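You operate a simulated robot arm through the tools that you are given. There is no shell and no other tool.

The job below is to be done with a simulated robot arm. You get a single attempt, and the scene is never put back.

Task
Brush the grit off the trolley deck, then park the trolley.
Fine: the brush rides on the deck; brake off, roll it back to its end stop, brake on. What is to be rubbed or washed off counts as gone when no trace of it is left.

Only the result counts: the job must be done as asked and must still hold three seconds after the hand-in. Knocking over, shifting, dropping, spilling or breaking anything else fails it.

Robot
A 7-joint arm with a two-finger parallel gripper, fixed in place. Base frame: the origin is on the floor under the middle of its stand, x ahead of it, y to its left, z up. Readings come in m, degrees, newtons and seconds.
It reaches about 1.147 m from its shoulder. Its first joint turns from -166.0 to 166.0 degrees. Payload 3.43 kg.
Tool frame: the origin (TCP) lies between the finger pads and is the grasp point; the fingertips stand 0.03 m ahead of it; z points along the fingers, y is the line along which they close. The gripper opens to 0.094 m. The fingers are 0.028 m wide and 0.01 m thick; the gripper's body (0.05 by 0.096 m) begins 0.055 m behind the TCP.
Orientation is told as [roll, pitch, yaw] about the base's x, y, z axes, in that order, counted from this pose: with the fingers straight down and closing along the base's y, the tool's x points along the base's -x, its y along +y and its z along -z.

Tools
- The arm moves only by the tool drive_tool. Its argument "motion" is a list of rows, each a list of 7 numbers: the closure, from 0 (fully open) to 1 (shut), then the shift along the tool's x, y, z in m, then the turn, a rotation vector about the tool's x, y, z in degrees. In form: [[grip, x, y, z, ax, ay, az], ...]. A call has 1 to 20 rows; each row is the pose to reach, as a shift and turn from the pose commanded when the call began, along the tool's axes at that moment. Each row takes 0.2 s and may step no farther than 0.05 m and 8.6 degrees from the row before; otherwise, or with a gripper value out of range, the whole call is refused. Where a pose cannot be reached the arm comes as near as it can. A force on the tool above 90 N (or 10 N above the force at the start of the call, whichever is more), or a blocked arm, ends the call early, and 0.2 s more pass. The fingers move at their own pace (about 0.045 m/s each) and stop on an object; they squeeze with about 24 N. The grip force told is the motor's: it shows also when the fingers shut on nothing. Time passes only in rows, and 0.2 s behind the last, so rows that repeat a pose let the fingers close. The reply holds the time, the measured pose of the TCP, the force on the tool along the base axes, the opening and the grip force, in the units named above and with some noise, with the torque about the TCP (base axes, N m) and any sound that the robot's microphone picked up.
- Cameras (640 x 400 px; columns grow to the right, rows downward): "scene" is fixed at [0.0488, 0.6491, 1.3574]; the picture's right is [0.17, -0.99, 0.00], its down [-0.89, -0.15, -0.42] and it looks along [0.42, 0.07, -0.91] (base axes); focal length 241 px, centre (320, 200). "wrist" rides on the gripper at [0.076, 0.014, -0.103] in the tool frame; the picture's right is [-0.18, 0.98, 0.00], its down [-0.75, -0.14, -0.64] and it looks along [-0.63, -0.12, 0.77] (tool axes); focal length 243 px, centre (320, 200). There is no depth. A picture from a camera that has moved, and an enlarged one, comes with that camera's place and axes in the base frame and with its lens.
- snapshot(camera): a new picture of that camera. The clock stands still meanwhile.
- enlarge(camera, box): a new picture of the part [left, top, right, bottom] of that camera's present view, enlarged. The clock stands still meanwhile.
- job_done(): hands the job in; it is judged then, once.

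Nothing tells you positions but the pictures and the camera data. Unless the task says otherwise, let go and move clear before handing in.

The tools are called after "Emit:" as a command line: name --pt "numbers of a row" for each row, then --argument value for the rest, lists and objects as JSON in quotes. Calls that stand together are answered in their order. drive_tool: Moves the arm, as the interface text tells. Its arguments: {"type":"object","properties":{"motion":{"type":"array","items":{"type":"array","items":{"type":"number"}}}},"required":["motion"]} The other tools are called the same way: snapshot (camera) takes a picture; enlarge (camera, box) takes an enlarged picture of a part of a camera's view; job_done () hands the job in.

At the start:

```text
time_s: 0.0
tool_pos: [0.4358, 0.4528, 1.018]
orientation: [0.1, 0.1, -0.1]
wrist_force: [-0.1, 0.1, 0.4]
wrist_torque: [0.0, -0.02, 0.02]
gripper_width: 0.0941
grip_force: 0.0
```

scene: 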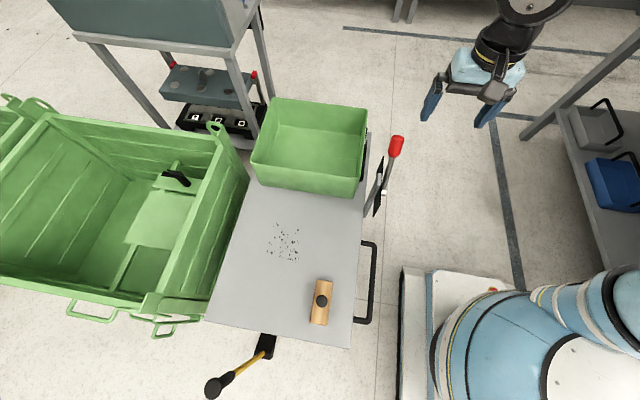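
wrist: 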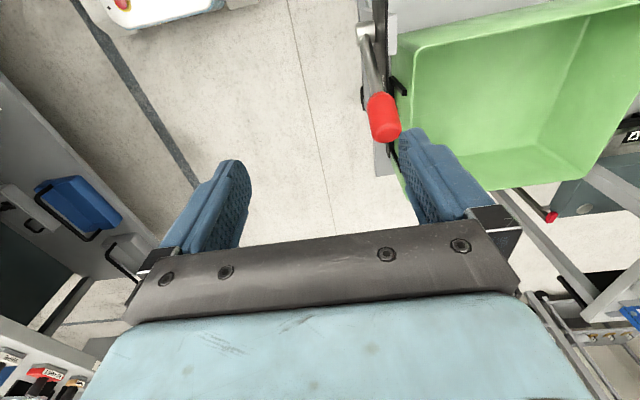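

I see a grey trolley deck with dark grit, a wooden brush with a knob, a green bin at its far end, a red-handled lever at its side and a black handle bar. I'll look closer before moving.

Emit:
enlarge --camera "scene" --box '[200, 180, 400, 360]'

Emit:
enlarge --camera "scene" --box '[320, 100, 440, 240]'

Emit:
enlarge --camera "scene" --box '[180, 300, 400, 400]'

Emit:
enlarge --camera "scene" --box '[140, 40, 400, 220]'

Emit:
enlarge --camera "wrist" --box '[300, 0, 640, 240]'

```text
2.22 times, centred on (300, 270) of scene
camera zoom: at [0.0488, 0.6491, 1.3574], right [0.17, -0.99, 0.0], down [-0.89, -0.15, -0.42], along [0.42, 0.07, -0.91], focal length 536 px, centre (364, 44)
```

zoom: 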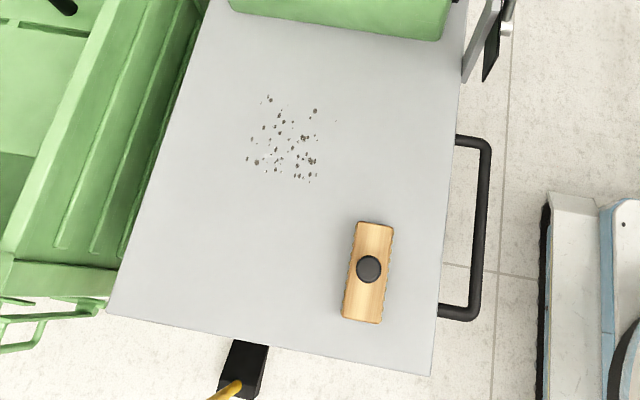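

```text
2.86 times, centred on (380, 170) of scene
camera zoom: at [0.0488, 0.6491, 1.3574], right [0.17, -0.99, 0.0], down [-0.89, -0.15, -0.42], along [0.42, 0.07, -0.91], focal length 689 px, centre (149, 286)
```

zoom: 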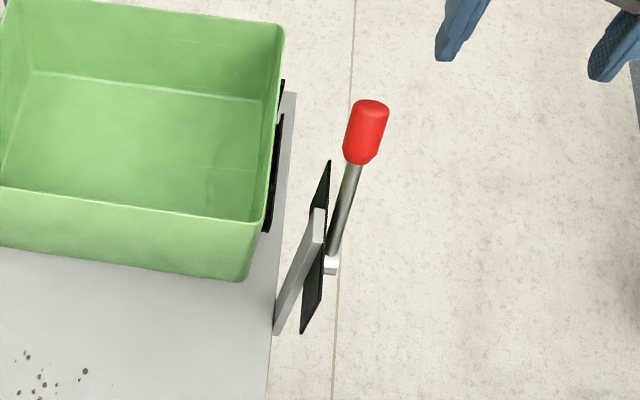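

```text
2.91 times, centred on (290, 350) of scene
camera zoom: at [0.0488, 0.6491, 1.3574], right [0.17, -0.99, 0.0], down [-0.89, -0.15, -0.42], along [0.42, 0.07, -0.91], focal length 701 px, centre (407, -236)
```

zoom: 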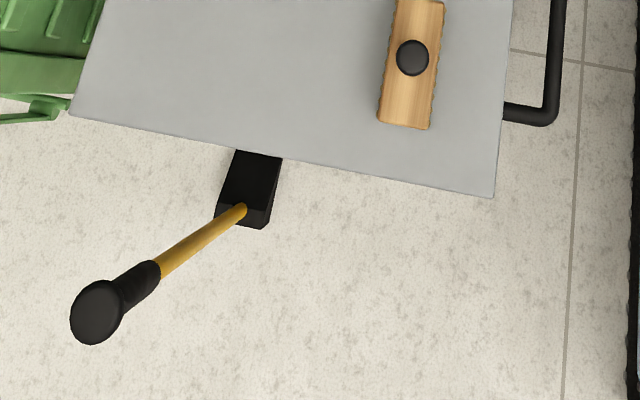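

```text
2.22 times, centred on (270, 130) of scene
camera zoom: at [0.0488, 0.6491, 1.3574], right [0.17, -0.99, 0.0], down [-0.89, -0.15, -0.42], along [0.42, 0.07, -0.91], focal length 536 px, centre (431, 356)
```

zoom: 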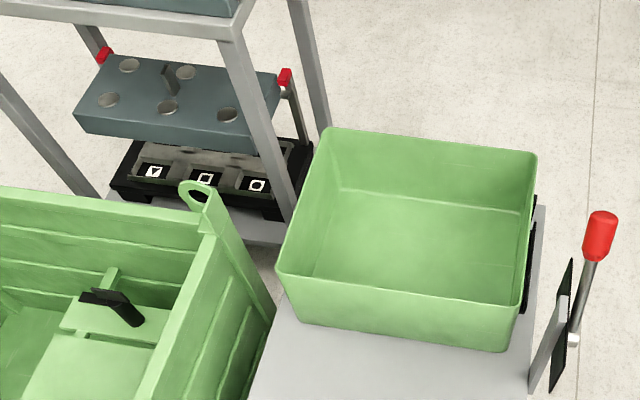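

```text
1.67 times, centred on (470, 120) of wrist
camera zoom: at [0.3609, 0.4684, 1.1189], right [0.18, 0.98, 0.0], down [0.75, -0.14, 0.64], along [0.63, -0.12, -0.77], focal length 404 px, centre (70, 333)
```

zoom: 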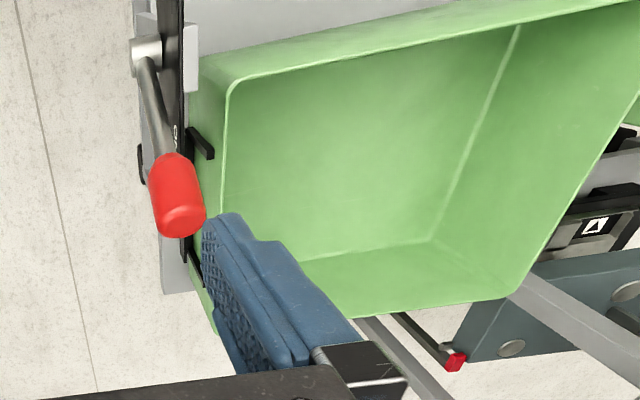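

The deck seems to lie roughly at x −0.05…0.8, y 0.54…1.0, with the red lever on the robot's side and a yellow lever at the near end. I'll turn the wrist camera toward the trolley from the robot's side to measure heights and find the end stop.

Emit:
drive_tool --pt "0 0.005 -0.015 -0.005 0 0 -8.2" --pt "0 0.01 -0.03 -0.01 0 0 -16.4" --pt "0 0.015 -0.045 -0.015 0 0 -24.6" --pt "0 0.02 -0.06 -0.02 0 0 -32.8" --pt "0 0.025 -0.075 -0.025 0 0 -41" --pt "0 0.03 -0.09 -0.03 0 0 -49.2" --pt "0 0.035 -0.105 -0.03 0 0 -57.4" --pt "0 0.04 -0.12 -0.03 0 0 -65.6" --pt "0 0.045 -0.135 -0.03 0 0 -73.8" --pt "0 0.05 -0.15 -0.03 0 0 -82" --pt "0 0.05 -0.15 -0.03 0 0 -90"

Emit:
snapshot --camera "wrist"

Emit:
snapshot --camera "scene"

```text
time_s: 2.4
tool_pos: [0.3856, 0.3032, 1.0489]
orientation: [0.0, 0.0, 90.1]
wrist_force: [0.1, 0.0, 0.2]
wrist_torque: [-0.01, 0.0, 0.0]
gripper_width: 0.0939
grip_force: 0.1
```

```text
taken
camera wrist: at [0.3732, 0.2286, 1.1495], right [-0.98, 0.18, 0.0], down [0.14, 0.75, 0.64], along [0.12, 0.63, -0.77], focal length 243 px, centre (320, 200)
```

wrist: 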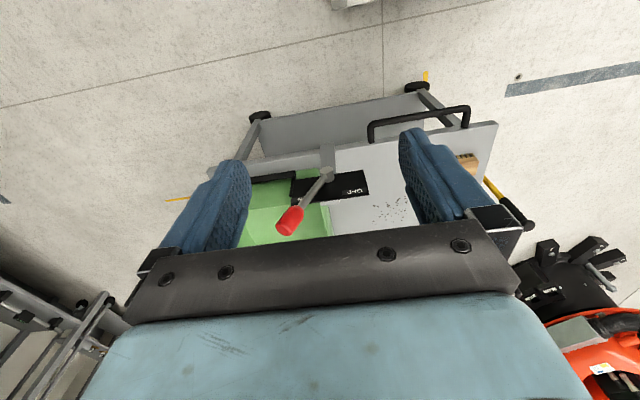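

```text
taken
```

scene: 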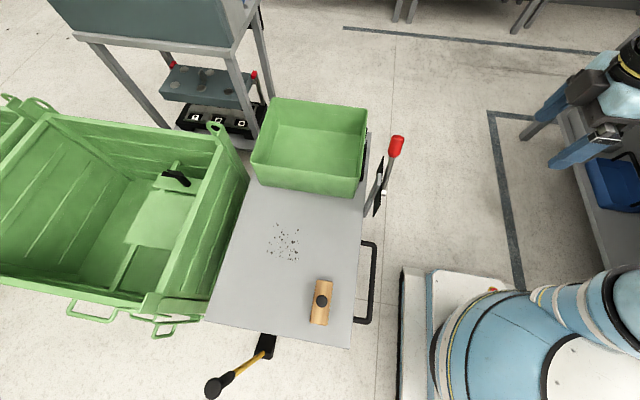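

The wrist picture is upside down relative to the robot's view; I see a plate with lettering beside the red lever and rail-like parts under the deck. I'll enlarge those.

Emit:
enlarge --camera "wrist" --box '[230, 70, 420, 250]'

Emit:
enlarge --camera "wrist" --box '[360, 60, 560, 240]'

Emit:
enlarge --camera "wrist" --box '[150, 80, 350, 240]'

```text
2.22 times, centred on (325, 160) of wrist
camera zoom: at [0.3732, 0.2286, 1.1495], right [-0.98, 0.18, 0.0], down [0.14, 0.75, 0.64], along [0.12, 0.63, -0.77], focal length 539 px, centre (309, 289)
```

zoom: 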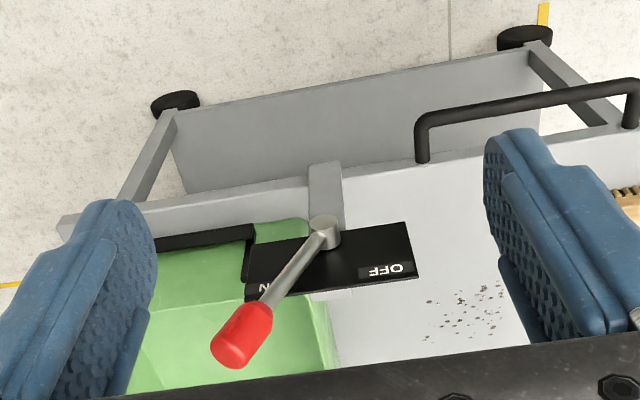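

```text
2.22 times, centred on (460, 150) of wrist
camera zoom: at [0.3732, 0.2286, 1.1495], right [-0.98, 0.18, 0.0], down [0.14, 0.75, 0.64], along [0.12, 0.63, -0.77], focal length 539 px, centre (9, 311)
```

zoom: 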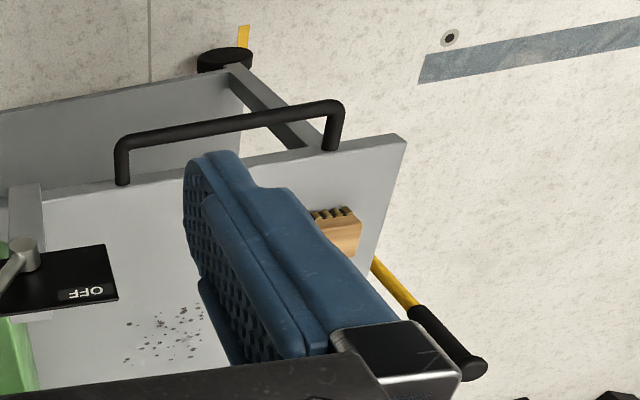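

```text
2.50 times, centred on (250, 160) of wrist
camera zoom: at [0.3732, 0.2286, 1.1495], right [-0.98, 0.18, 0.0], down [0.14, 0.75, 0.64], along [0.12, 0.63, -0.77], focal length 606 px, centre (495, 300)
```

zoom: 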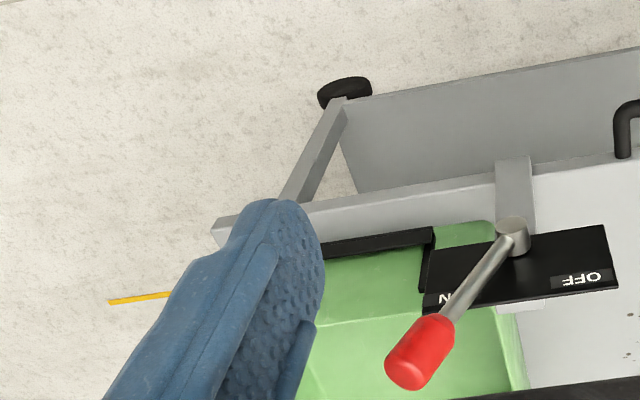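

The plate says ON (far, +x side, where the lever is now) and OFF (near, −x side), so the brake is on. The deck top is around z 0.56. Next I look for the end stop on the +x side.

Emit:
drive_tool --pt "0 -0.01 -0.045 0 0 0 8" --pt "0 -0.02 -0.09 0 0 0 16" --pt "0 -0.03 -0.135 0 0 0 24" --pt "0 -0.04 -0.18 0 0 0 32" --pt "0 -0.05 -0.225 0 0 0 40" --pt "0 -0.05 -0.26 0 0 0 45"

Emit:
snapshot --camera "wrist"

```text
time_s: 3.8
tool_pos: [0.649, 0.3536, 1.0471]
orientation: [0.0, 0.0, 44.9]
wrist_force: [-0.4, 0.4, 0.5]
wrist_torque: [0.0, -0.01, -0.03]
gripper_width: 0.0939
grip_force: 0.1
```

```text
taken
camera wrist: at [0.5858, 0.3106, 1.1493], right [-0.56, 0.83, 0.0], down [0.63, 0.43, 0.64], along [0.53, 0.36, -0.77], focal length 243 px, centre (320, 200)
```

wrist: 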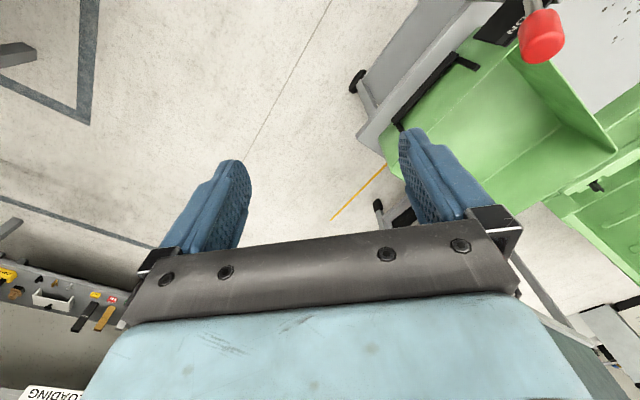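

Emit:
enlarge --camera "wrist" --box '[310, 60, 460, 240]'

Emit:
enlarge --camera "wrist" --box '[440, 0, 640, 220]'

```text
2.22 times, centred on (385, 150) of wrist
camera zoom: at [0.5858, 0.3106, 1.1493], right [-0.56, 0.83, 0.0], down [0.63, 0.43, 0.64], along [0.53, 0.36, -0.77], focal length 539 px, centre (176, 311)
```

zoom: 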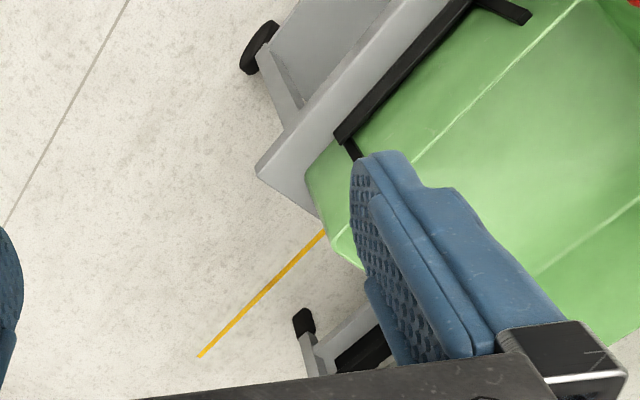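

```text
1.82 times, centred on (540, 110) of wrist
camera zoom: at [0.5858, 0.3106, 1.1493], right [-0.56, 0.83, 0.0], down [0.63, 0.43, 0.64], along [0.53, 0.36, -0.77], focal length 441 px, centre (-80, 364)
```

zoom: 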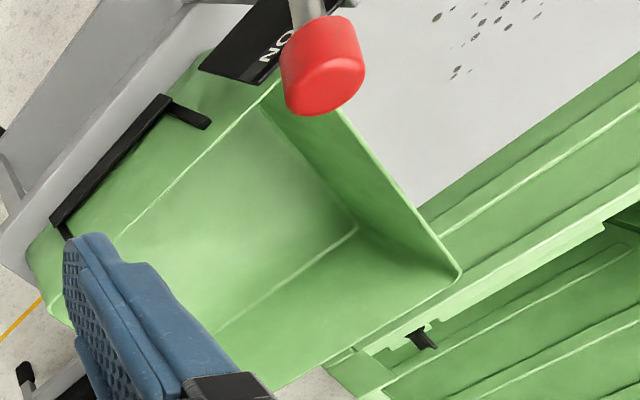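

There's a tray with a black handle on the deck and a thin yellow floor line at y≈1.0 extending to x≈1.5, with no visible stop at +x yet. I'll now look at the −x end.

Emit:
drive_tool --pt "0 0.022 0.022 0 0 0 -8.2" --pt "0 0.045 0.045 0 0 0 -16.4" --pt "0 0.068 0.068 0 0 0 -24.6" --pt "0 0.09 0.09 0 0 0 -32.8" --pt "0 0.113 0.113 0 0 0 -41" --pt "0 0.135 0.135 0 0 0 -49.2" --pt "0 0.158 0.158 0 0 0 -57.4" --pt "0 0.18 0.18 0 0 0 -65.6" --pt "0 0.2 0.2 0 0 0 -73.8" --pt "0 0.225 0.225 0 0 0 -82" --pt "0 0.247 0.247 0 0 0 -90"

Emit:
snapshot --camera "wrist"

```text
time_s: 6.2
tool_pos: [0.2964, 0.3542, 1.0479]
orientation: [0.0, 0.0, 135.0]
wrist_force: [0.7, 0.6, -0.4]
wrist_torque: [0.0, -0.01, 0.02]
gripper_width: 0.0939
grip_force: 0.0
```

```text
taken
camera wrist: at [0.3408, 0.2905, 1.1494], right [-0.82, -0.57, 0.0], down [-0.43, 0.63, 0.64], along [-0.36, 0.53, -0.77], focal length 243 px, centre (320, 200)
```

wrist: 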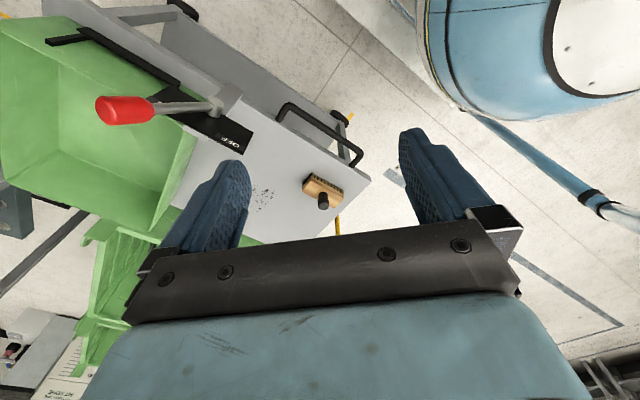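

Emit:
enlarge --camera "wrist" --box '[240, 80, 420, 240]'

Emit:
enlarge --camera "wrist" --box '[60, 0, 270, 180]'

```text
2.50 times, centred on (330, 160) of wrist
camera zoom: at [0.3408, 0.2905, 1.1494], right [-0.82, -0.57, 0.0], down [-0.43, 0.63, 0.64], along [-0.36, 0.53, -0.77], focal length 606 px, centre (295, 300)
```

zoom: 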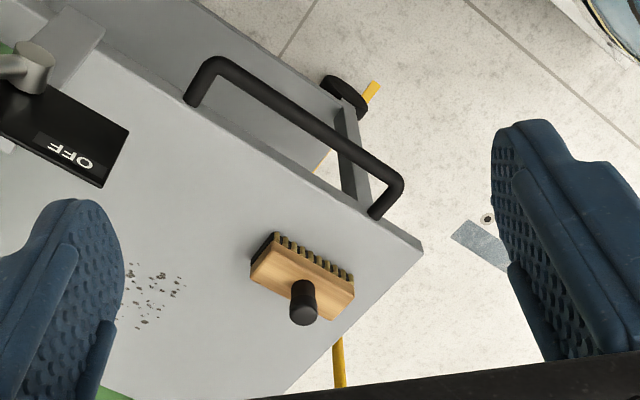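

```text
2.22 times, centred on (165, 90) of wrist
camera zoom: at [0.3408, 0.2905, 1.1494], right [-0.82, -0.57, 0.0], down [-0.43, 0.63, 0.64], along [-0.36, 0.53, -0.77], focal length 539 px, centre (664, 444)
```

zoom: 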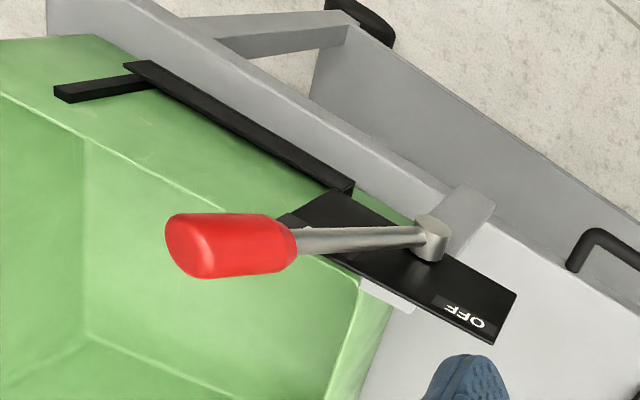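

The brush stands bristles-down with its black knob up at about (0.09, 0.65). There is a yellow floor line across at x≈−0.03 and another along y≈1.0 out to x≈1.5; I still need to see the floor past the +x end, so I move there and tilt the camera.

Emit:
drive_tool --pt "0 0.0424 -0.0212 0 0 0 8" --pt "0 0.0848 -0.0424 0 0 0 16" --pt "0 0.127 -0.0636 0 0 0 24" --pt "0 0.1696 -0.0848 0 0 0 32" --pt "0 0.212 -0.106 0 0 0 40" --pt "0 0.2544 -0.127 0 0 0 48" --pt "0 0.2968 -0.148 0 0 0 56" --pt "0 0.339 -0.17 0 0 0 64" --pt "0 0.3816 -0.191 0 0 0 70" --pt "0 0.424 -0.212 0 0 0 75"

Emit:
drive_tool --pt "0 0 0 0.04 0 -8 0" --pt "0 0 0 0.08 0 -16 0" --pt "0 0 0 0.12 0 -24 0" --pt "0 0 0 0.16 0 -32 0" --pt "0 0 0 0.2 0 -36 0"

Emit:
snapshot --camera "wrist"

```text
time_s: 8.4
tool_pos: [0.7483, 0.2034, 1.0465]
orientation: [-0.1, 0.0, 60.0]
wrist_force: [0.0, 0.2, 0.5]
wrist_torque: [0.0, -0.02, -0.04]
gripper_width: 0.0941
grip_force: 0.0
```

```text
time_s: 9.6
tool_pos: [0.7462, 0.2038, 0.85]
orientation: [-0.2, -36.1, 60.0]
wrist_force: [0.0, 1.0, 0.8]
wrist_torque: [-0.07, -0.01, -0.03]
gripper_width: 0.0937
grip_force: 0.1
```

```text
taken
camera wrist: at [0.674, 0.1067, 0.8859], right [-0.78, 0.62, 0.11], down [0.24, 0.13, 0.96], along [0.58, 0.77, -0.25], focal length 243 px, centre (320, 200)
```

wrist: 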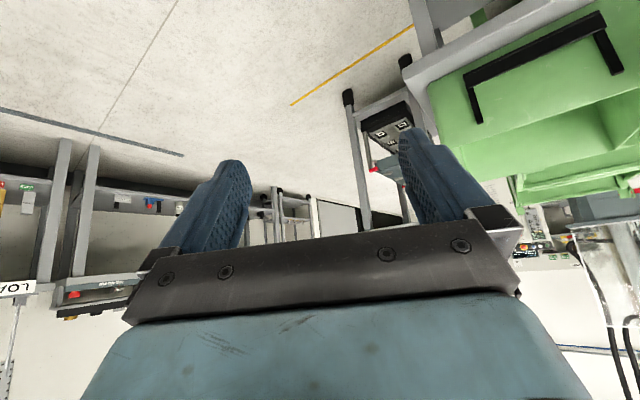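

No stop at the far end so far; just the yellow line and a shelf stand. I'll enlarge the underside of the trolley from here.

Emit:
enlarge --camera "wrist" --box '[280, 0, 500, 180]'

Emit:
enlarge --camera "wrist" --box '[400, 0, 640, 200]'

```text
2.22 times, centred on (390, 90) of wrist
camera zoom: at [0.674, 0.1067, 0.8859], right [-0.78, 0.62, 0.11], down [0.24, 0.13, 0.96], along [0.58, 0.77, -0.25], focal length 539 px, centre (164, 444)
```

zoom: 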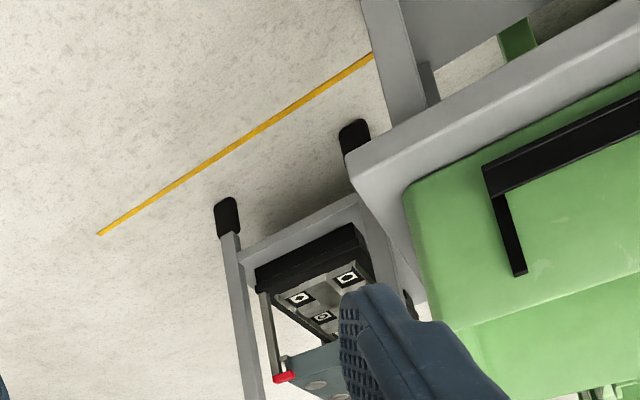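

```text
2.00 times, centred on (520, 100) of wrist
camera zoom: at [0.674, 0.1067, 0.8859], right [-0.78, 0.62, 0.11], down [0.24, 0.13, 0.96], along [0.58, 0.77, -0.25], focal length 485 px, centre (-80, 400)
```

zoom: 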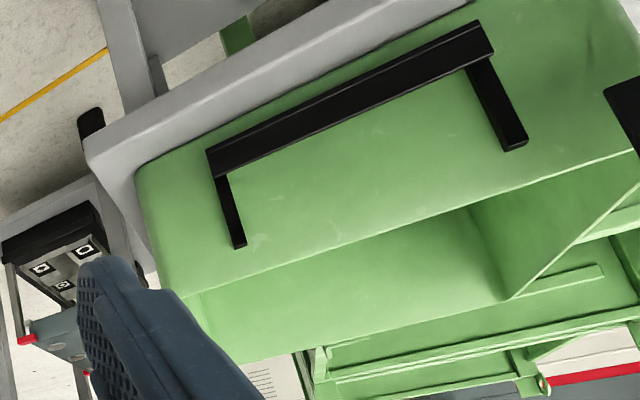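

Nothing like an end stop on the +x side. I'll straighten the tool, rise, and swing round to look at the −x end of the trolley.

Emit:
drive_tool --pt "0 -0.024 0 -0.032 0 8 0" --pt "0 -0.048 0 -0.064 0 16 0" --pt "0 -0.072 0 -0.096 0 24 0" --pt "0 -0.096 0 -0.13 0 32 0" --pt "0 -0.118 0 -0.162 0 36 0"

```text
time_s: 10.8
tool_pos: [0.747, 0.203, 1.0491]
orientation: [0.0, 0.1, 60.0]
wrist_force: [0.3, 0.2, 0.0]
wrist_torque: [0.01, 0.03, -0.02]
gripper_width: 0.0936
grip_force: 0.0
```

Emit:
drive_tool --pt "0 0.007 0.047 -0.003 0 0 -2" --pt "0 0.014 0.094 -0.006 0 0 -4" --pt "0 0.02 0.141 -0.009 0 0 -6" --pt "0 0.027 0.188 -0.012 0 0 -8" --pt "0 0.034 0.235 -0.015 0 0 -10" --pt "0 0.041 0.282 -0.018 0 0 -12" --pt "0 0.047 0.329 -0.021 0 0 -14" --pt "0 0.054 0.376 -0.024 0 0 -16" --pt "0 0.061 0.423 -0.027 0 0 -18" --pt "0 0.068 0.47 -0.03 0 0 -20" --pt "0 0.074 0.517 -0.033 0 0 -22" --pt "0 0.081 0.564 -0.036 0 0 -24" --pt "0 0.088 0.611 -0.039 0 0 -26" --pt "0 0.095 0.658 -0.042 0 0 -28" --pt "0 0.101 0.705 -0.045 0 0 -29" --pt "0 0.108 0.752 -0.048 0 0 -30" --pt "0 0.115 0.8 -0.05 0 0 -30"

Emit:
snapshot --camera "wrist"

```text
time_s: 14.4
tool_pos: [-0.0055, 0.5051, 1.0999]
orientation: [0.1, -0.1, 90.0]
wrist_force: [-0.9, -0.9, -0.1]
wrist_torque: [0.04, 0.01, -0.01]
gripper_width: 0.094
grip_force: 0.0
```

```text
taken
camera wrist: at [-0.0174, 0.4296, 1.2006], right [-0.98, 0.18, 0.0], down [0.14, 0.75, 0.64], along [0.12, 0.63, -0.77], focal length 243 px, centre (320, 200)
```

wrist: 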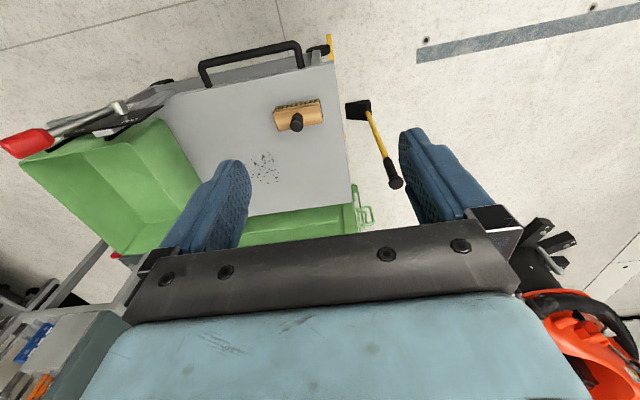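

Emit:
enlarge --camera "wrist" --box '[260, 20, 460, 240]'

Emit:
enlarge --camera "wrist" --box '[140, 20, 340, 200]'

```text
1.82 times, centred on (360, 130) of wrist
camera zoom: at [-0.0174, 0.4296, 1.2006], right [-0.98, 0.18, 0.0], down [0.14, 0.75, 0.64], along [0.12, 0.63, -0.77], focal length 441 px, centre (247, 327)
```

zoom: 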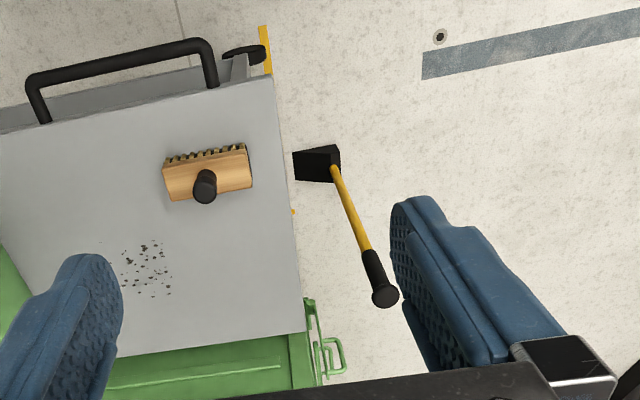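

```text
2.22 times, centred on (240, 110) of wrist
camera zoom: at [-0.0174, 0.4296, 1.2006], right [-0.98, 0.18, 0.0], down [0.14, 0.75, 0.64], along [0.12, 0.63, -0.77], focal length 539 px, centre (498, 400)
```

zoom: 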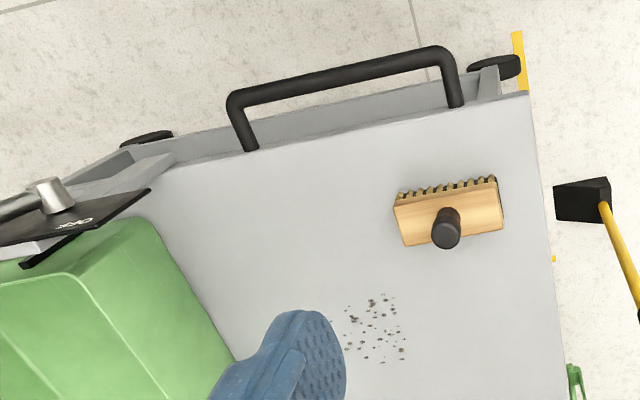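

The yellow-handled object is a free-standing maul on the floor just off the trolley's −x end (head near (−0.11, 0.86)), so it must not be touched. I'll look under the trolley from low on the robot's side to find the end stop.

Emit:
drive_tool --pt "0 0.021 -0.043 0.004 0 0 0" --pt "0 0.043 -0.086 0.008 0 0 0" --pt "0 0.064 -0.129 0.012 0 0 0" --pt "0 0.086 -0.171 0.016 0 0 0" --pt "0 0.107 -0.214 0.02 0 0 0" --pt "0 0.129 -0.257 0.024 0 0 0" --pt "0 0.15 -0.3 0.028 0 0 0" --pt "0 0.171 -0.343 0.032 0 0 0" --pt "0 0.193 -0.386 0.036 0 0 0" --pt "0 0.214 -0.429 0.04 0 0 0" --pt "0 0.236 -0.471 0.044 0 0 0" --pt "0 0.257 -0.514 0.048 0 0 0" --pt "0 0.279 -0.557 0.05 0 0 0" --pt "0 0.3 -0.6 0.05 0 0 0"

Emit:
drive_tool --pt "0 0.008 0 0.04 0 -5 0" --pt "0 0.016 0 0.08 0 -10 0" --pt "0 0.024 0 0.12 0 -15 0" --pt "0 0.032 0 0.16 0 -20 0" --pt "0 0.04 0 0.2 0 -25 0" --pt "0 0.048 0 0.24 0 -30 0" --pt "0 0.056 0 0.28 0 -35 0" --pt "0 0.064 0 0.32 0 -38 0" --pt "0 0.07 0 0.36 0 -40 0" --pt "0 0.07 0 0.4 0 -40 0"

Emit:
snapshot --camera "wrist"

Emit:
snapshot --camera "scene"

```text
time_s: 17.4
tool_pos: [0.5955, 0.2052, 1.0489]
orientation: [0.0, -0.1, 90.0]
wrist_force: [-0.2, -0.9, 0.8]
wrist_torque: [0.01, -0.06, -0.01]
gripper_width: 0.0939
grip_force: 0.2
```

```text
time_s: 19.6
tool_pos: [0.5974, 0.1341, 0.648]
orientation: [0.0, -40.0, 90.1]
wrist_force: [-0.2, -0.2, 0.3]
wrist_torque: [-0.02, -0.02, 0.0]
gripper_width: 0.0941
grip_force: 0.1
```

```text
taken
camera wrist: at [0.5834, 0.0108, 0.6757], right [-0.98, 0.14, 0.12], down [0.14, 0.16, 0.98], along [0.12, 0.98, -0.18], focal length 243 px, centre (320, 200)
```

wrist: 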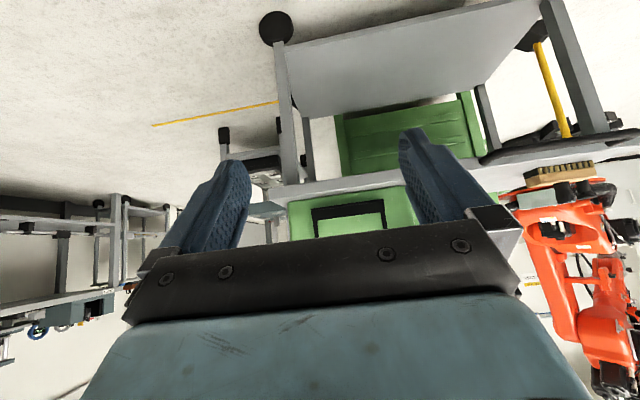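

```text
taken
```

scene: 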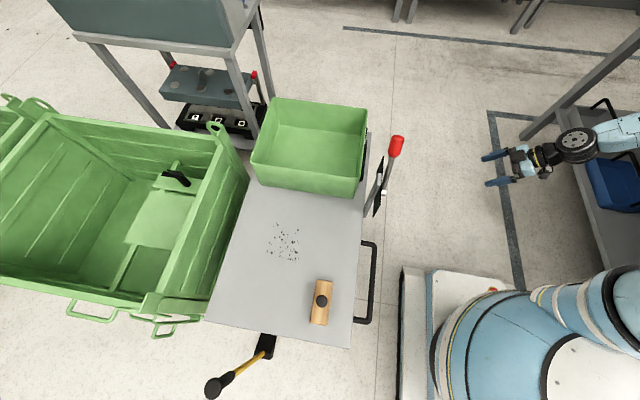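

Emit:
enlarge --camera "wrist" --box '[240, 0, 480, 200]'

Emit:
enlarge --camera "wrist" --box '[440, 0, 640, 200]'

Emit:
enlarge --camera "wrist" --box '[100, 60, 330, 220]'

```text
2.00 times, centred on (360, 100) of wrist
camera zoom: at [0.5834, 0.0108, 0.6757], right [-0.98, 0.14, 0.12], down [0.14, 0.16, 0.98], along [0.12, 0.98, -0.18], focal length 485 px, centre (240, 400)
```

zoom: 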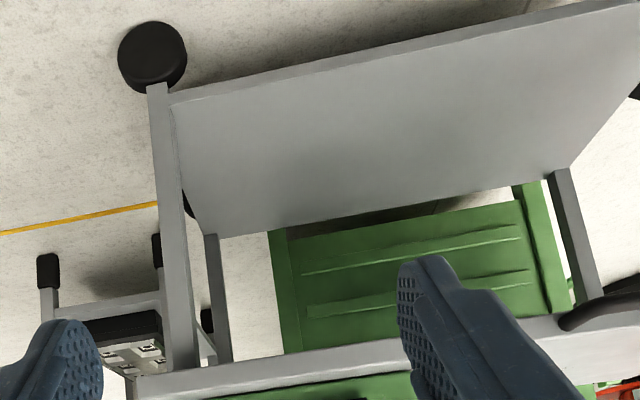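

```text
2.00 times, centred on (540, 100) of wrist
camera zoom: at [0.5834, 0.0108, 0.6757], right [-0.98, 0.14, 0.12], down [0.14, 0.16, 0.98], along [0.12, 0.98, -0.18], focal length 485 px, centre (-120, 400)
```

zoom: 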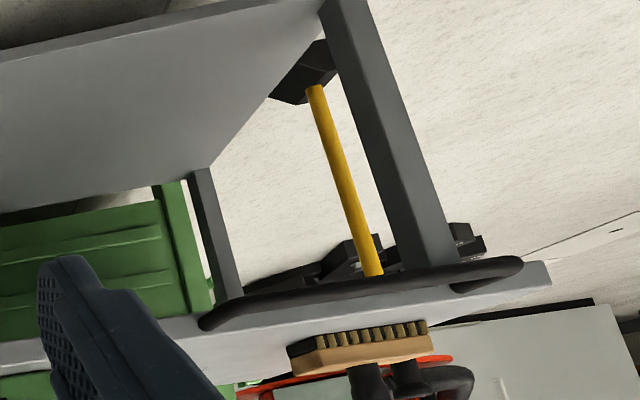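

```text
2.50 times, centred on (215, 140) of wrist
camera zoom: at [0.5834, 0.0108, 0.6757], right [-0.98, 0.14, 0.12], down [0.14, 0.16, 0.98], along [0.12, 0.98, -0.18], focal length 606 px, centre (582, 350)
```

zoom: 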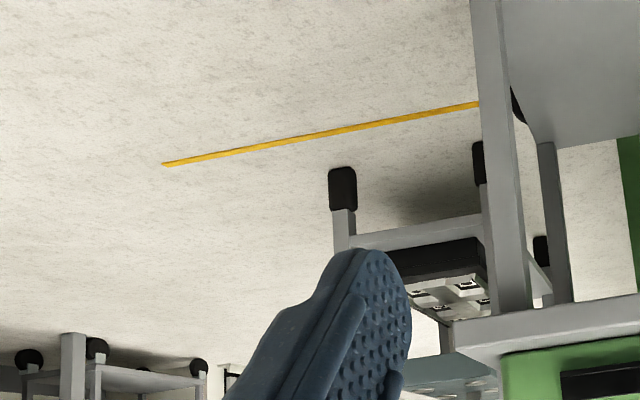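

I find no physical stop on the floor in either direction; the maul blocks −x within centimetres, so the stop must be found by rolling toward +x along the lane (marked to x≈1.5). First I'll go to the brush for a close look.

Emit:
drive_tool --pt "0 -0.035 0 -0.029 0 5 0" --pt "0 -0.07 0 -0.058 0 10 0" --pt "0 -0.104 0 -0.087 0 15 0" --pt "0 -0.138 0 -0.116 0 20 0" --pt "0 -0.173 0 -0.145 0 25 0" --pt "0 -0.207 0 -0.174 0 30 0" --pt "0 -0.242 0 -0.203 0 35 0" --pt "0 -0.276 0 -0.232 0 40 0" --pt "0 -0.311 0 -0.261 0 40 0"

Emit:
drive_tool --pt "0 -0.03 0.037 0 0 0 6.43" --pt "0 -0.06 0.074 0 0 0 12.86" --pt "0 -0.09 0.111 0.01 0 0 19.3" --pt "0 -0.12 0.149 0.02 0 0 25.7" --pt "0 -0.15 0.186 0.03 0 0 32.1" --pt "0 -0.18 0.223 0.04 0 0 38.6" --pt "0 -0.21 0.26 0.05 0 0 45" --pt "0 -0.24 0.297 0.06 0 0 51.4" --pt "0 -0.27 0.334 0.07 0 0 57.9" --pt "0 -0.3 0.371 0.08 0 0 64.3" --pt "0 -0.33 0.409 0.09 0 0 70.7" --pt "0 -0.36 0.446 0.1 0 0 77.1" --pt "0 -0.39 0.483 0.1 0 0 83.6" --pt "0 -0.42 0.52 0.1 0 0 90"

Emit:
snapshot --camera "wrist"

Emit:
snapshot --camera "scene"

```text
time_s: 21.6
tool_pos: [0.5977, 0.2047, 1.0511]
orientation: [0.2, 0.0, 90.0]
wrist_force: [1.1, 0.0, 0.0]
wrist_torque: [0.02, 0.06, 0.01]
gripper_width: 0.0939
grip_force: 0.0
```

```text
time_s: 24.6
tool_pos: [0.0762, 0.6245, 0.9507]
orientation: [0.0, 0.0, -0.1]
wrist_force: [0.7, -0.2, 1.2]
wrist_torque: [0.04, 0.07, 0.04]
gripper_width: 0.094
grip_force: 0.0
```

```text
taken
camera wrist: at [0.0014, 0.6393, 1.0517], right [0.19, 0.98, 0.0], down [0.75, -0.14, 0.64], along [0.63, -0.12, -0.77], focal length 243 px, centre (320, 200)
```

wrist: 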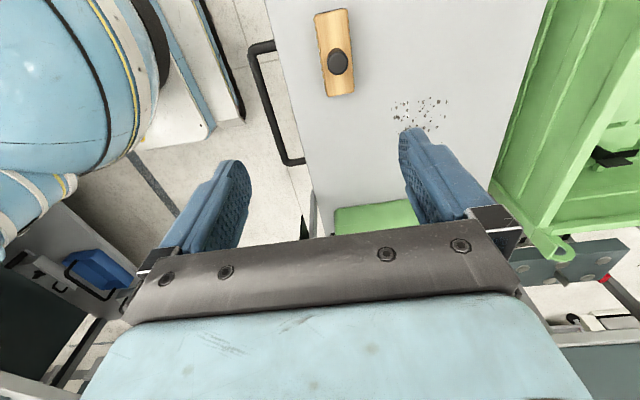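

```text
taken
```

scene: 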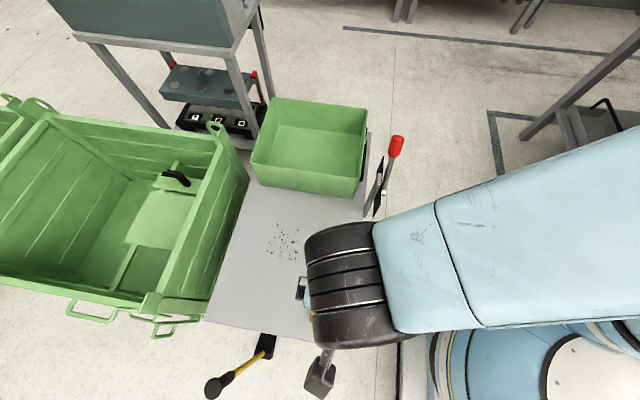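

The brush is directly below: block about 0.115 × 0.047 m along x, knob at (0.079, 0.648) with top near z 0.645. I'll take a closer view before grasping.

Emit:
enlarge --camera "wrist" --box '[260, 0, 480, 180]'

```text
2.22 times, centred on (370, 90) of wrist
camera zoom: at [0.0014, 0.6393, 1.0517], right [0.19, 0.98, 0.0], down [0.75, -0.14, 0.64], along [0.63, -0.12, -0.77], focal length 539 px, centre (209, 444)
```

zoom: 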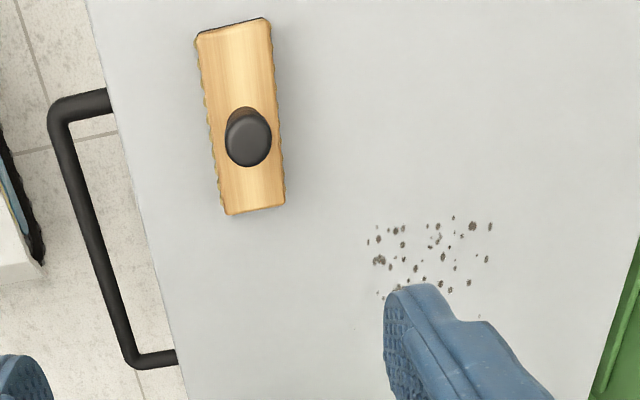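

The block is aligned with x, centred at (0.0785, 0.650). I'll grasp the wooden block across its width (fingers along y), coming down over the knob, first to a hover to check.

Emit:
drive_tool --pt "0 -0.0023 0.0255 0.04 0 0 0" --pt "0 -0.0023 0.0255 0.088 0 0 0" --pt "0 -0.0023 0.0255 0.136 0 0 0" --pt "0 -0.0023 0.0255 0.18 0 0 0" --pt "0 -0.0023 0.0255 0.22 0 0 0" --pt "0 -0.0023 0.0255 0.25 0 0 0"

Emit:
snapshot --camera "wrist"

```text
time_s: 26.0
tool_pos: [0.0795, 0.6501, 0.698]
orientation: [0.0, 0.0, 0.0]
wrist_force: [1.0, 0.3, 0.6]
wrist_torque: [0.0, 0.0, -0.02]
gripper_width: 0.0942
grip_force: 0.0
```

```text
taken
camera wrist: at [0.0036, 0.6648, 0.7998], right [0.18, 0.98, 0.0], down [0.75, -0.14, 0.64], along [0.63, -0.12, -0.77], focal length 243 px, centre (320, 200)
```

wrist: 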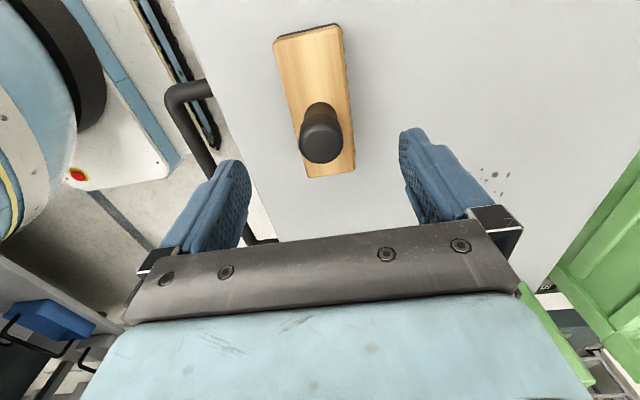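

The knob is centred between the fingers. I'll descend to grasp height and close on the block.

Emit:
drive_tool --pt "0 0.001 0 0.03 0 0 0" --pt "0 0.001 0 0.055 0 0 0" --pt "0 0.001 0 0.07 0 0 0" --pt "0 0.001 0 0.083 0 0 0" --pt "0 0.001 0 0.083 0 0 0"

Emit:
snapshot --camera "wrist"

```text
time_s: 27.2
tool_pos: [0.077, 0.6495, 0.6149]
orientation: [0.0, 0.0, -0.1]
wrist_force: [-0.4, 0.6, -0.1]
wrist_torque: [0.02, -0.05, -0.02]
gripper_width: 0.0942
grip_force: 0.1
```

```text
taken
camera wrist: at [0.002, 0.6647, 0.7158], right [0.18, 0.98, 0.0], down [0.75, -0.14, 0.64], along [0.63, -0.12, -0.77], focal length 243 px, centre (320, 200)
```

wrist: 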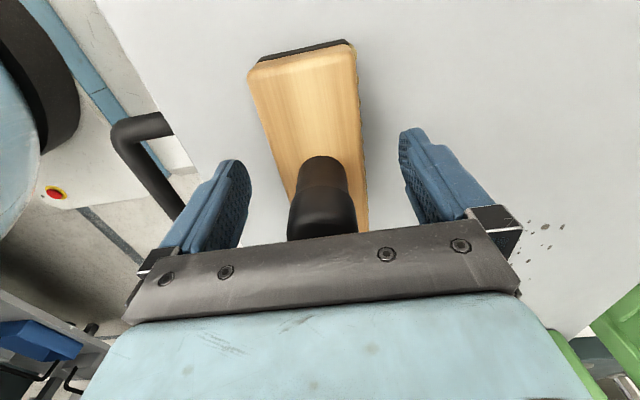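

Well placed. Closing on the block.

Emit:
drive_tool --pt "1 0 0 0 0 0 0" --pt "1 0 0 0 0 0 0" --pt "1 0 0 0 0 0 0" --pt "1 0 0 0 0 0 0" --pt "1 0 0 0 0 0 0" --pt "1 0 0 0 0 0 0"

Emit:
snapshot --camera "wrist"

```text
time_s: 28.6
tool_pos: [0.0763, 0.6499, 0.6153]
orientation: [0.0, 0.0, 0.0]
wrist_force: [-0.7, 0.6, 0.8]
wrist_torque: [0.01, 0.04, 0.0]
gripper_width: 0.0497
grip_force: 23.9
```

```text
taken
camera wrist: at [0.002, 0.6647, 0.716], right [0.18, 0.98, 0.0], down [0.75, -0.14, 0.64], along [0.63, -0.12, -0.77], focal length 243 px, centre (320, 200)
```

wrist: 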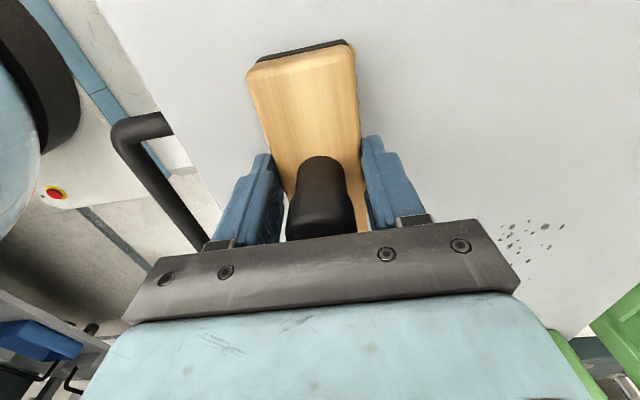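

The block is held (0.050 m wide). I'll press lightly to feel the bristle contact.

Emit:
drive_tool --pt "1 0 0 0.002 0 0 0" --pt "1 0 0 0.004 0 0 0" --pt "1 0 0 0.004 0 0 0"

```text
time_s: 29.4
tool_pos: [0.0773, 0.6504, 0.6112]
orientation: [0.2, 0.0, 0.0]
wrist_force: [0.3, -3.8, 20.2]
wrist_torque: [-0.12, -0.04, 0.01]
gripper_width: 0.05
grip_force: 24.3
```

Contact is firm at about 20 N for 4 mm, so I'll ease off slightly and sweep: first across to x≈0.20, then along +y over the grit.

Emit:
drive_tool --pt "1 0 0 -0.002 0 0 0" --pt "1 -0.025 0.004 -0.002 0 0 0" --pt "1 -0.05 0.008 -0.002 0 0 0" --pt "1 -0.075 0.012 -0.002 0 0 0" --pt "1 -0.1 0.016 -0.002 0 0 0" --pt "1 -0.123 0.02 -0.002 0 0 0"

```text
time_s: 30.8
tool_pos: [0.1979, 0.6674, 0.6144]
orientation: [0.1, -0.1, 0.0]
wrist_force: [-1.0, 0.4, -3.2]
wrist_torque: [0.03, 0.0, 0.03]
gripper_width: 0.0498
grip_force: 23.9
```

The brush now hangs slightly off the deck (−3 N). I'll lower until it presses again.

Emit:
drive_tool --pt "1 0 0 0.001 0 0 0" --pt "1 0 0 0.002 0 0 0"

```text
time_s: 31.4
tool_pos: [0.1995, 0.6691, 0.612]
orientation: [0.0, 0.0, 0.1]
wrist_force: [-0.6, -0.5, -2.5]
wrist_torque: [0.01, 0.02, -0.01]
gripper_width: 0.0497
grip_force: 23.4
```

Emit:
drive_tool --pt "1 0 0 0.001 0 0 0" --pt "1 0 0 0.002 0 0 0"

Emit:
enlarge --camera "wrist" --box '[200, 20, 480, 260]'

```text
time_s: 32.0
tool_pos: [0.1998, 0.6689, 0.6098]
orientation: [0.1, 0.0, -0.1]
wrist_force: [0.1, -8.6, 20.1]
wrist_torque: [-0.31, -0.02, 0.01]
gripper_width: 0.0496
grip_force: 23.9
```

```text
1.67 times, centred on (340, 140) of wrist
camera zoom: at [0.1247, 0.6844, 0.7118], right [0.18, 0.98, 0.0], down [0.75, -0.14, 0.64], along [0.63, -0.12, -0.77], focal length 404 px, centre (287, 300)
```

zoom: 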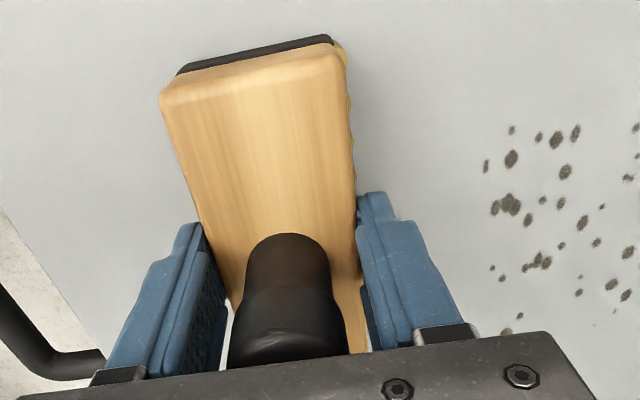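

Contact resumes near z 0.611. I'll ease by 1 mm and sweep along +y through the grit.

Emit:
drive_tool --pt "1 0 0.01 -0.001 0 0 0" --pt "1 0 0.03 -0.001 0 0 0" --pt "1 0 0.05 -0.001 0 0 0" --pt "1 0 0.07 -0.001 0 0 0" --pt "1 0 0.09 -0.001 0 0 0" --pt "1 0 0.11 -0.001 0 0 0" --pt "1 0 0.13 -0.001 0 0 0" --pt "1 0 0.15 -0.001 0 0 0"

Emit:
enlarge --camera "wrist" --box '[160, 20, 500, 260]'

Emit:
enlarge --camera "scene" --box '[200, 180, 400, 360]'

```text
time_s: 33.8
tool_pos: [0.2015, 0.8197, 0.61]
orientation: [0.0, 0.0, 0.1]
wrist_force: [0.0, -0.3, 0.8]
wrist_torque: [0.04, -0.17, -0.07]
gripper_width: 0.0498
grip_force: 24.2
```

```text
1.67 times, centred on (330, 140) of wrist
camera zoom: at [0.1262, 0.8358, 0.7118], right [0.18, 0.98, 0.0], down [0.75, -0.14, 0.64], along [0.63, -0.12, -0.77], focal length 404 px, centre (303, 300)
```

zoom: 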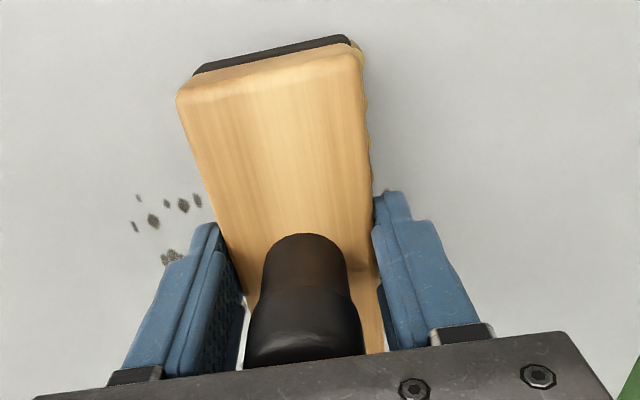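

```text
2.22 times, centred on (300, 270) of scene
camera zoom: at [0.0488, 0.6491, 1.3574], right [0.17, -0.99, 0.0], down [-0.89, -0.15, -0.42], along [0.42, 0.07, -0.91], focal length 536 px, centre (364, 44)
```

zoom: 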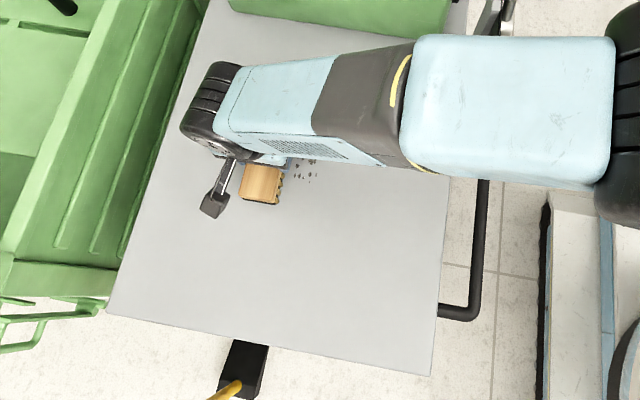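

Some grit behind the brush remains, so the pass was too light. I'll press harder and sweep back toward −y.

Emit:
drive_tool --pt "1 0 0 0.001 0 0 0" --pt "1 0 0 0.002 0 0 0"

```text
time_s: 34.4
tool_pos: [0.2014, 0.8191, 0.6102]
orientation: [0.2, 0.0, 0.0]
wrist_force: [1.1, -1.5, 16.9]
wrist_torque: [-0.2, 0.04, -0.06]
gripper_width: 0.0497
grip_force: 23.7
```

Emit:
drive_tool --pt "1 0 0.02 0 0 0 0" --pt "1 0 0.04 0 0 0 0" --pt "1 0 0.06 0 0 0 0" --pt "1 0 0.07 0 0 0 0"

Emit:
drive_tool --pt "1 0 -0.02 0 0 0 0" --pt "1 0 -0.04 0 0 0 0" --pt "1 0 -0.06 0 0 0 0" --pt "1 0 -0.08 0 0 0 0" --pt "1 0 -0.1 0 0 0 0"

Emit:
drive_tool --pt "1 0 -0.02 0 0 0 0" --pt "1 0 -0.04 0 0 0 0" --pt "1 0 -0.06 0 0 0 0" --pt "1 0 -0.08 0 0 0 0" --pt "1 0 -0.1 0 0 0 0"

Emit:
enlarge --camera "wrist" --box '[160, 20, 500, 260]'

```text
time_s: 35.4
tool_pos: [0.2005, 0.8897, 0.6101]
orientation: [0.0, -0.1, 0.0]
wrist_force: [0.4, -7.4, 16.6]
wrist_torque: [-0.17, 0.15, 0.1]
gripper_width: 0.0498
grip_force: 23.5
```

```text
time_s: 36.6
tool_pos: [0.1987, 0.7904, 0.6094]
orientation: [0.0, 0.1, 0.0]
wrist_force: [1.1, -0.2, 1.2]
wrist_torque: [0.12, -0.21, 0.03]
gripper_width: 0.0497
grip_force: 23.9
```

```text
time_s: 37.8
tool_pos: [0.1986, 0.6924, 0.6091]
orientation: [0.1, 0.0, 0.0]
wrist_force: [0.6, 6.2, 15.2]
wrist_torque: [0.01, 0.03, -0.1]
gripper_width: 0.0494
grip_force: 23.8
```

```text
1.67 times, centred on (330, 140) of wrist
camera zoom: at [0.1236, 0.7067, 0.7104], right [0.18, 0.98, 0.0], down [0.75, -0.14, 0.64], along [0.63, -0.12, -0.77], focal length 404 px, centre (303, 300)
```

zoom: 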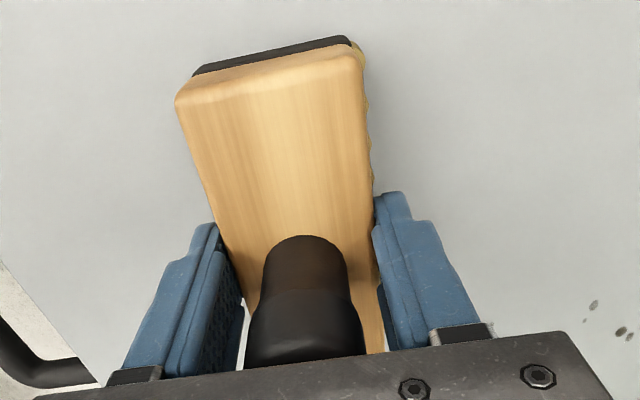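

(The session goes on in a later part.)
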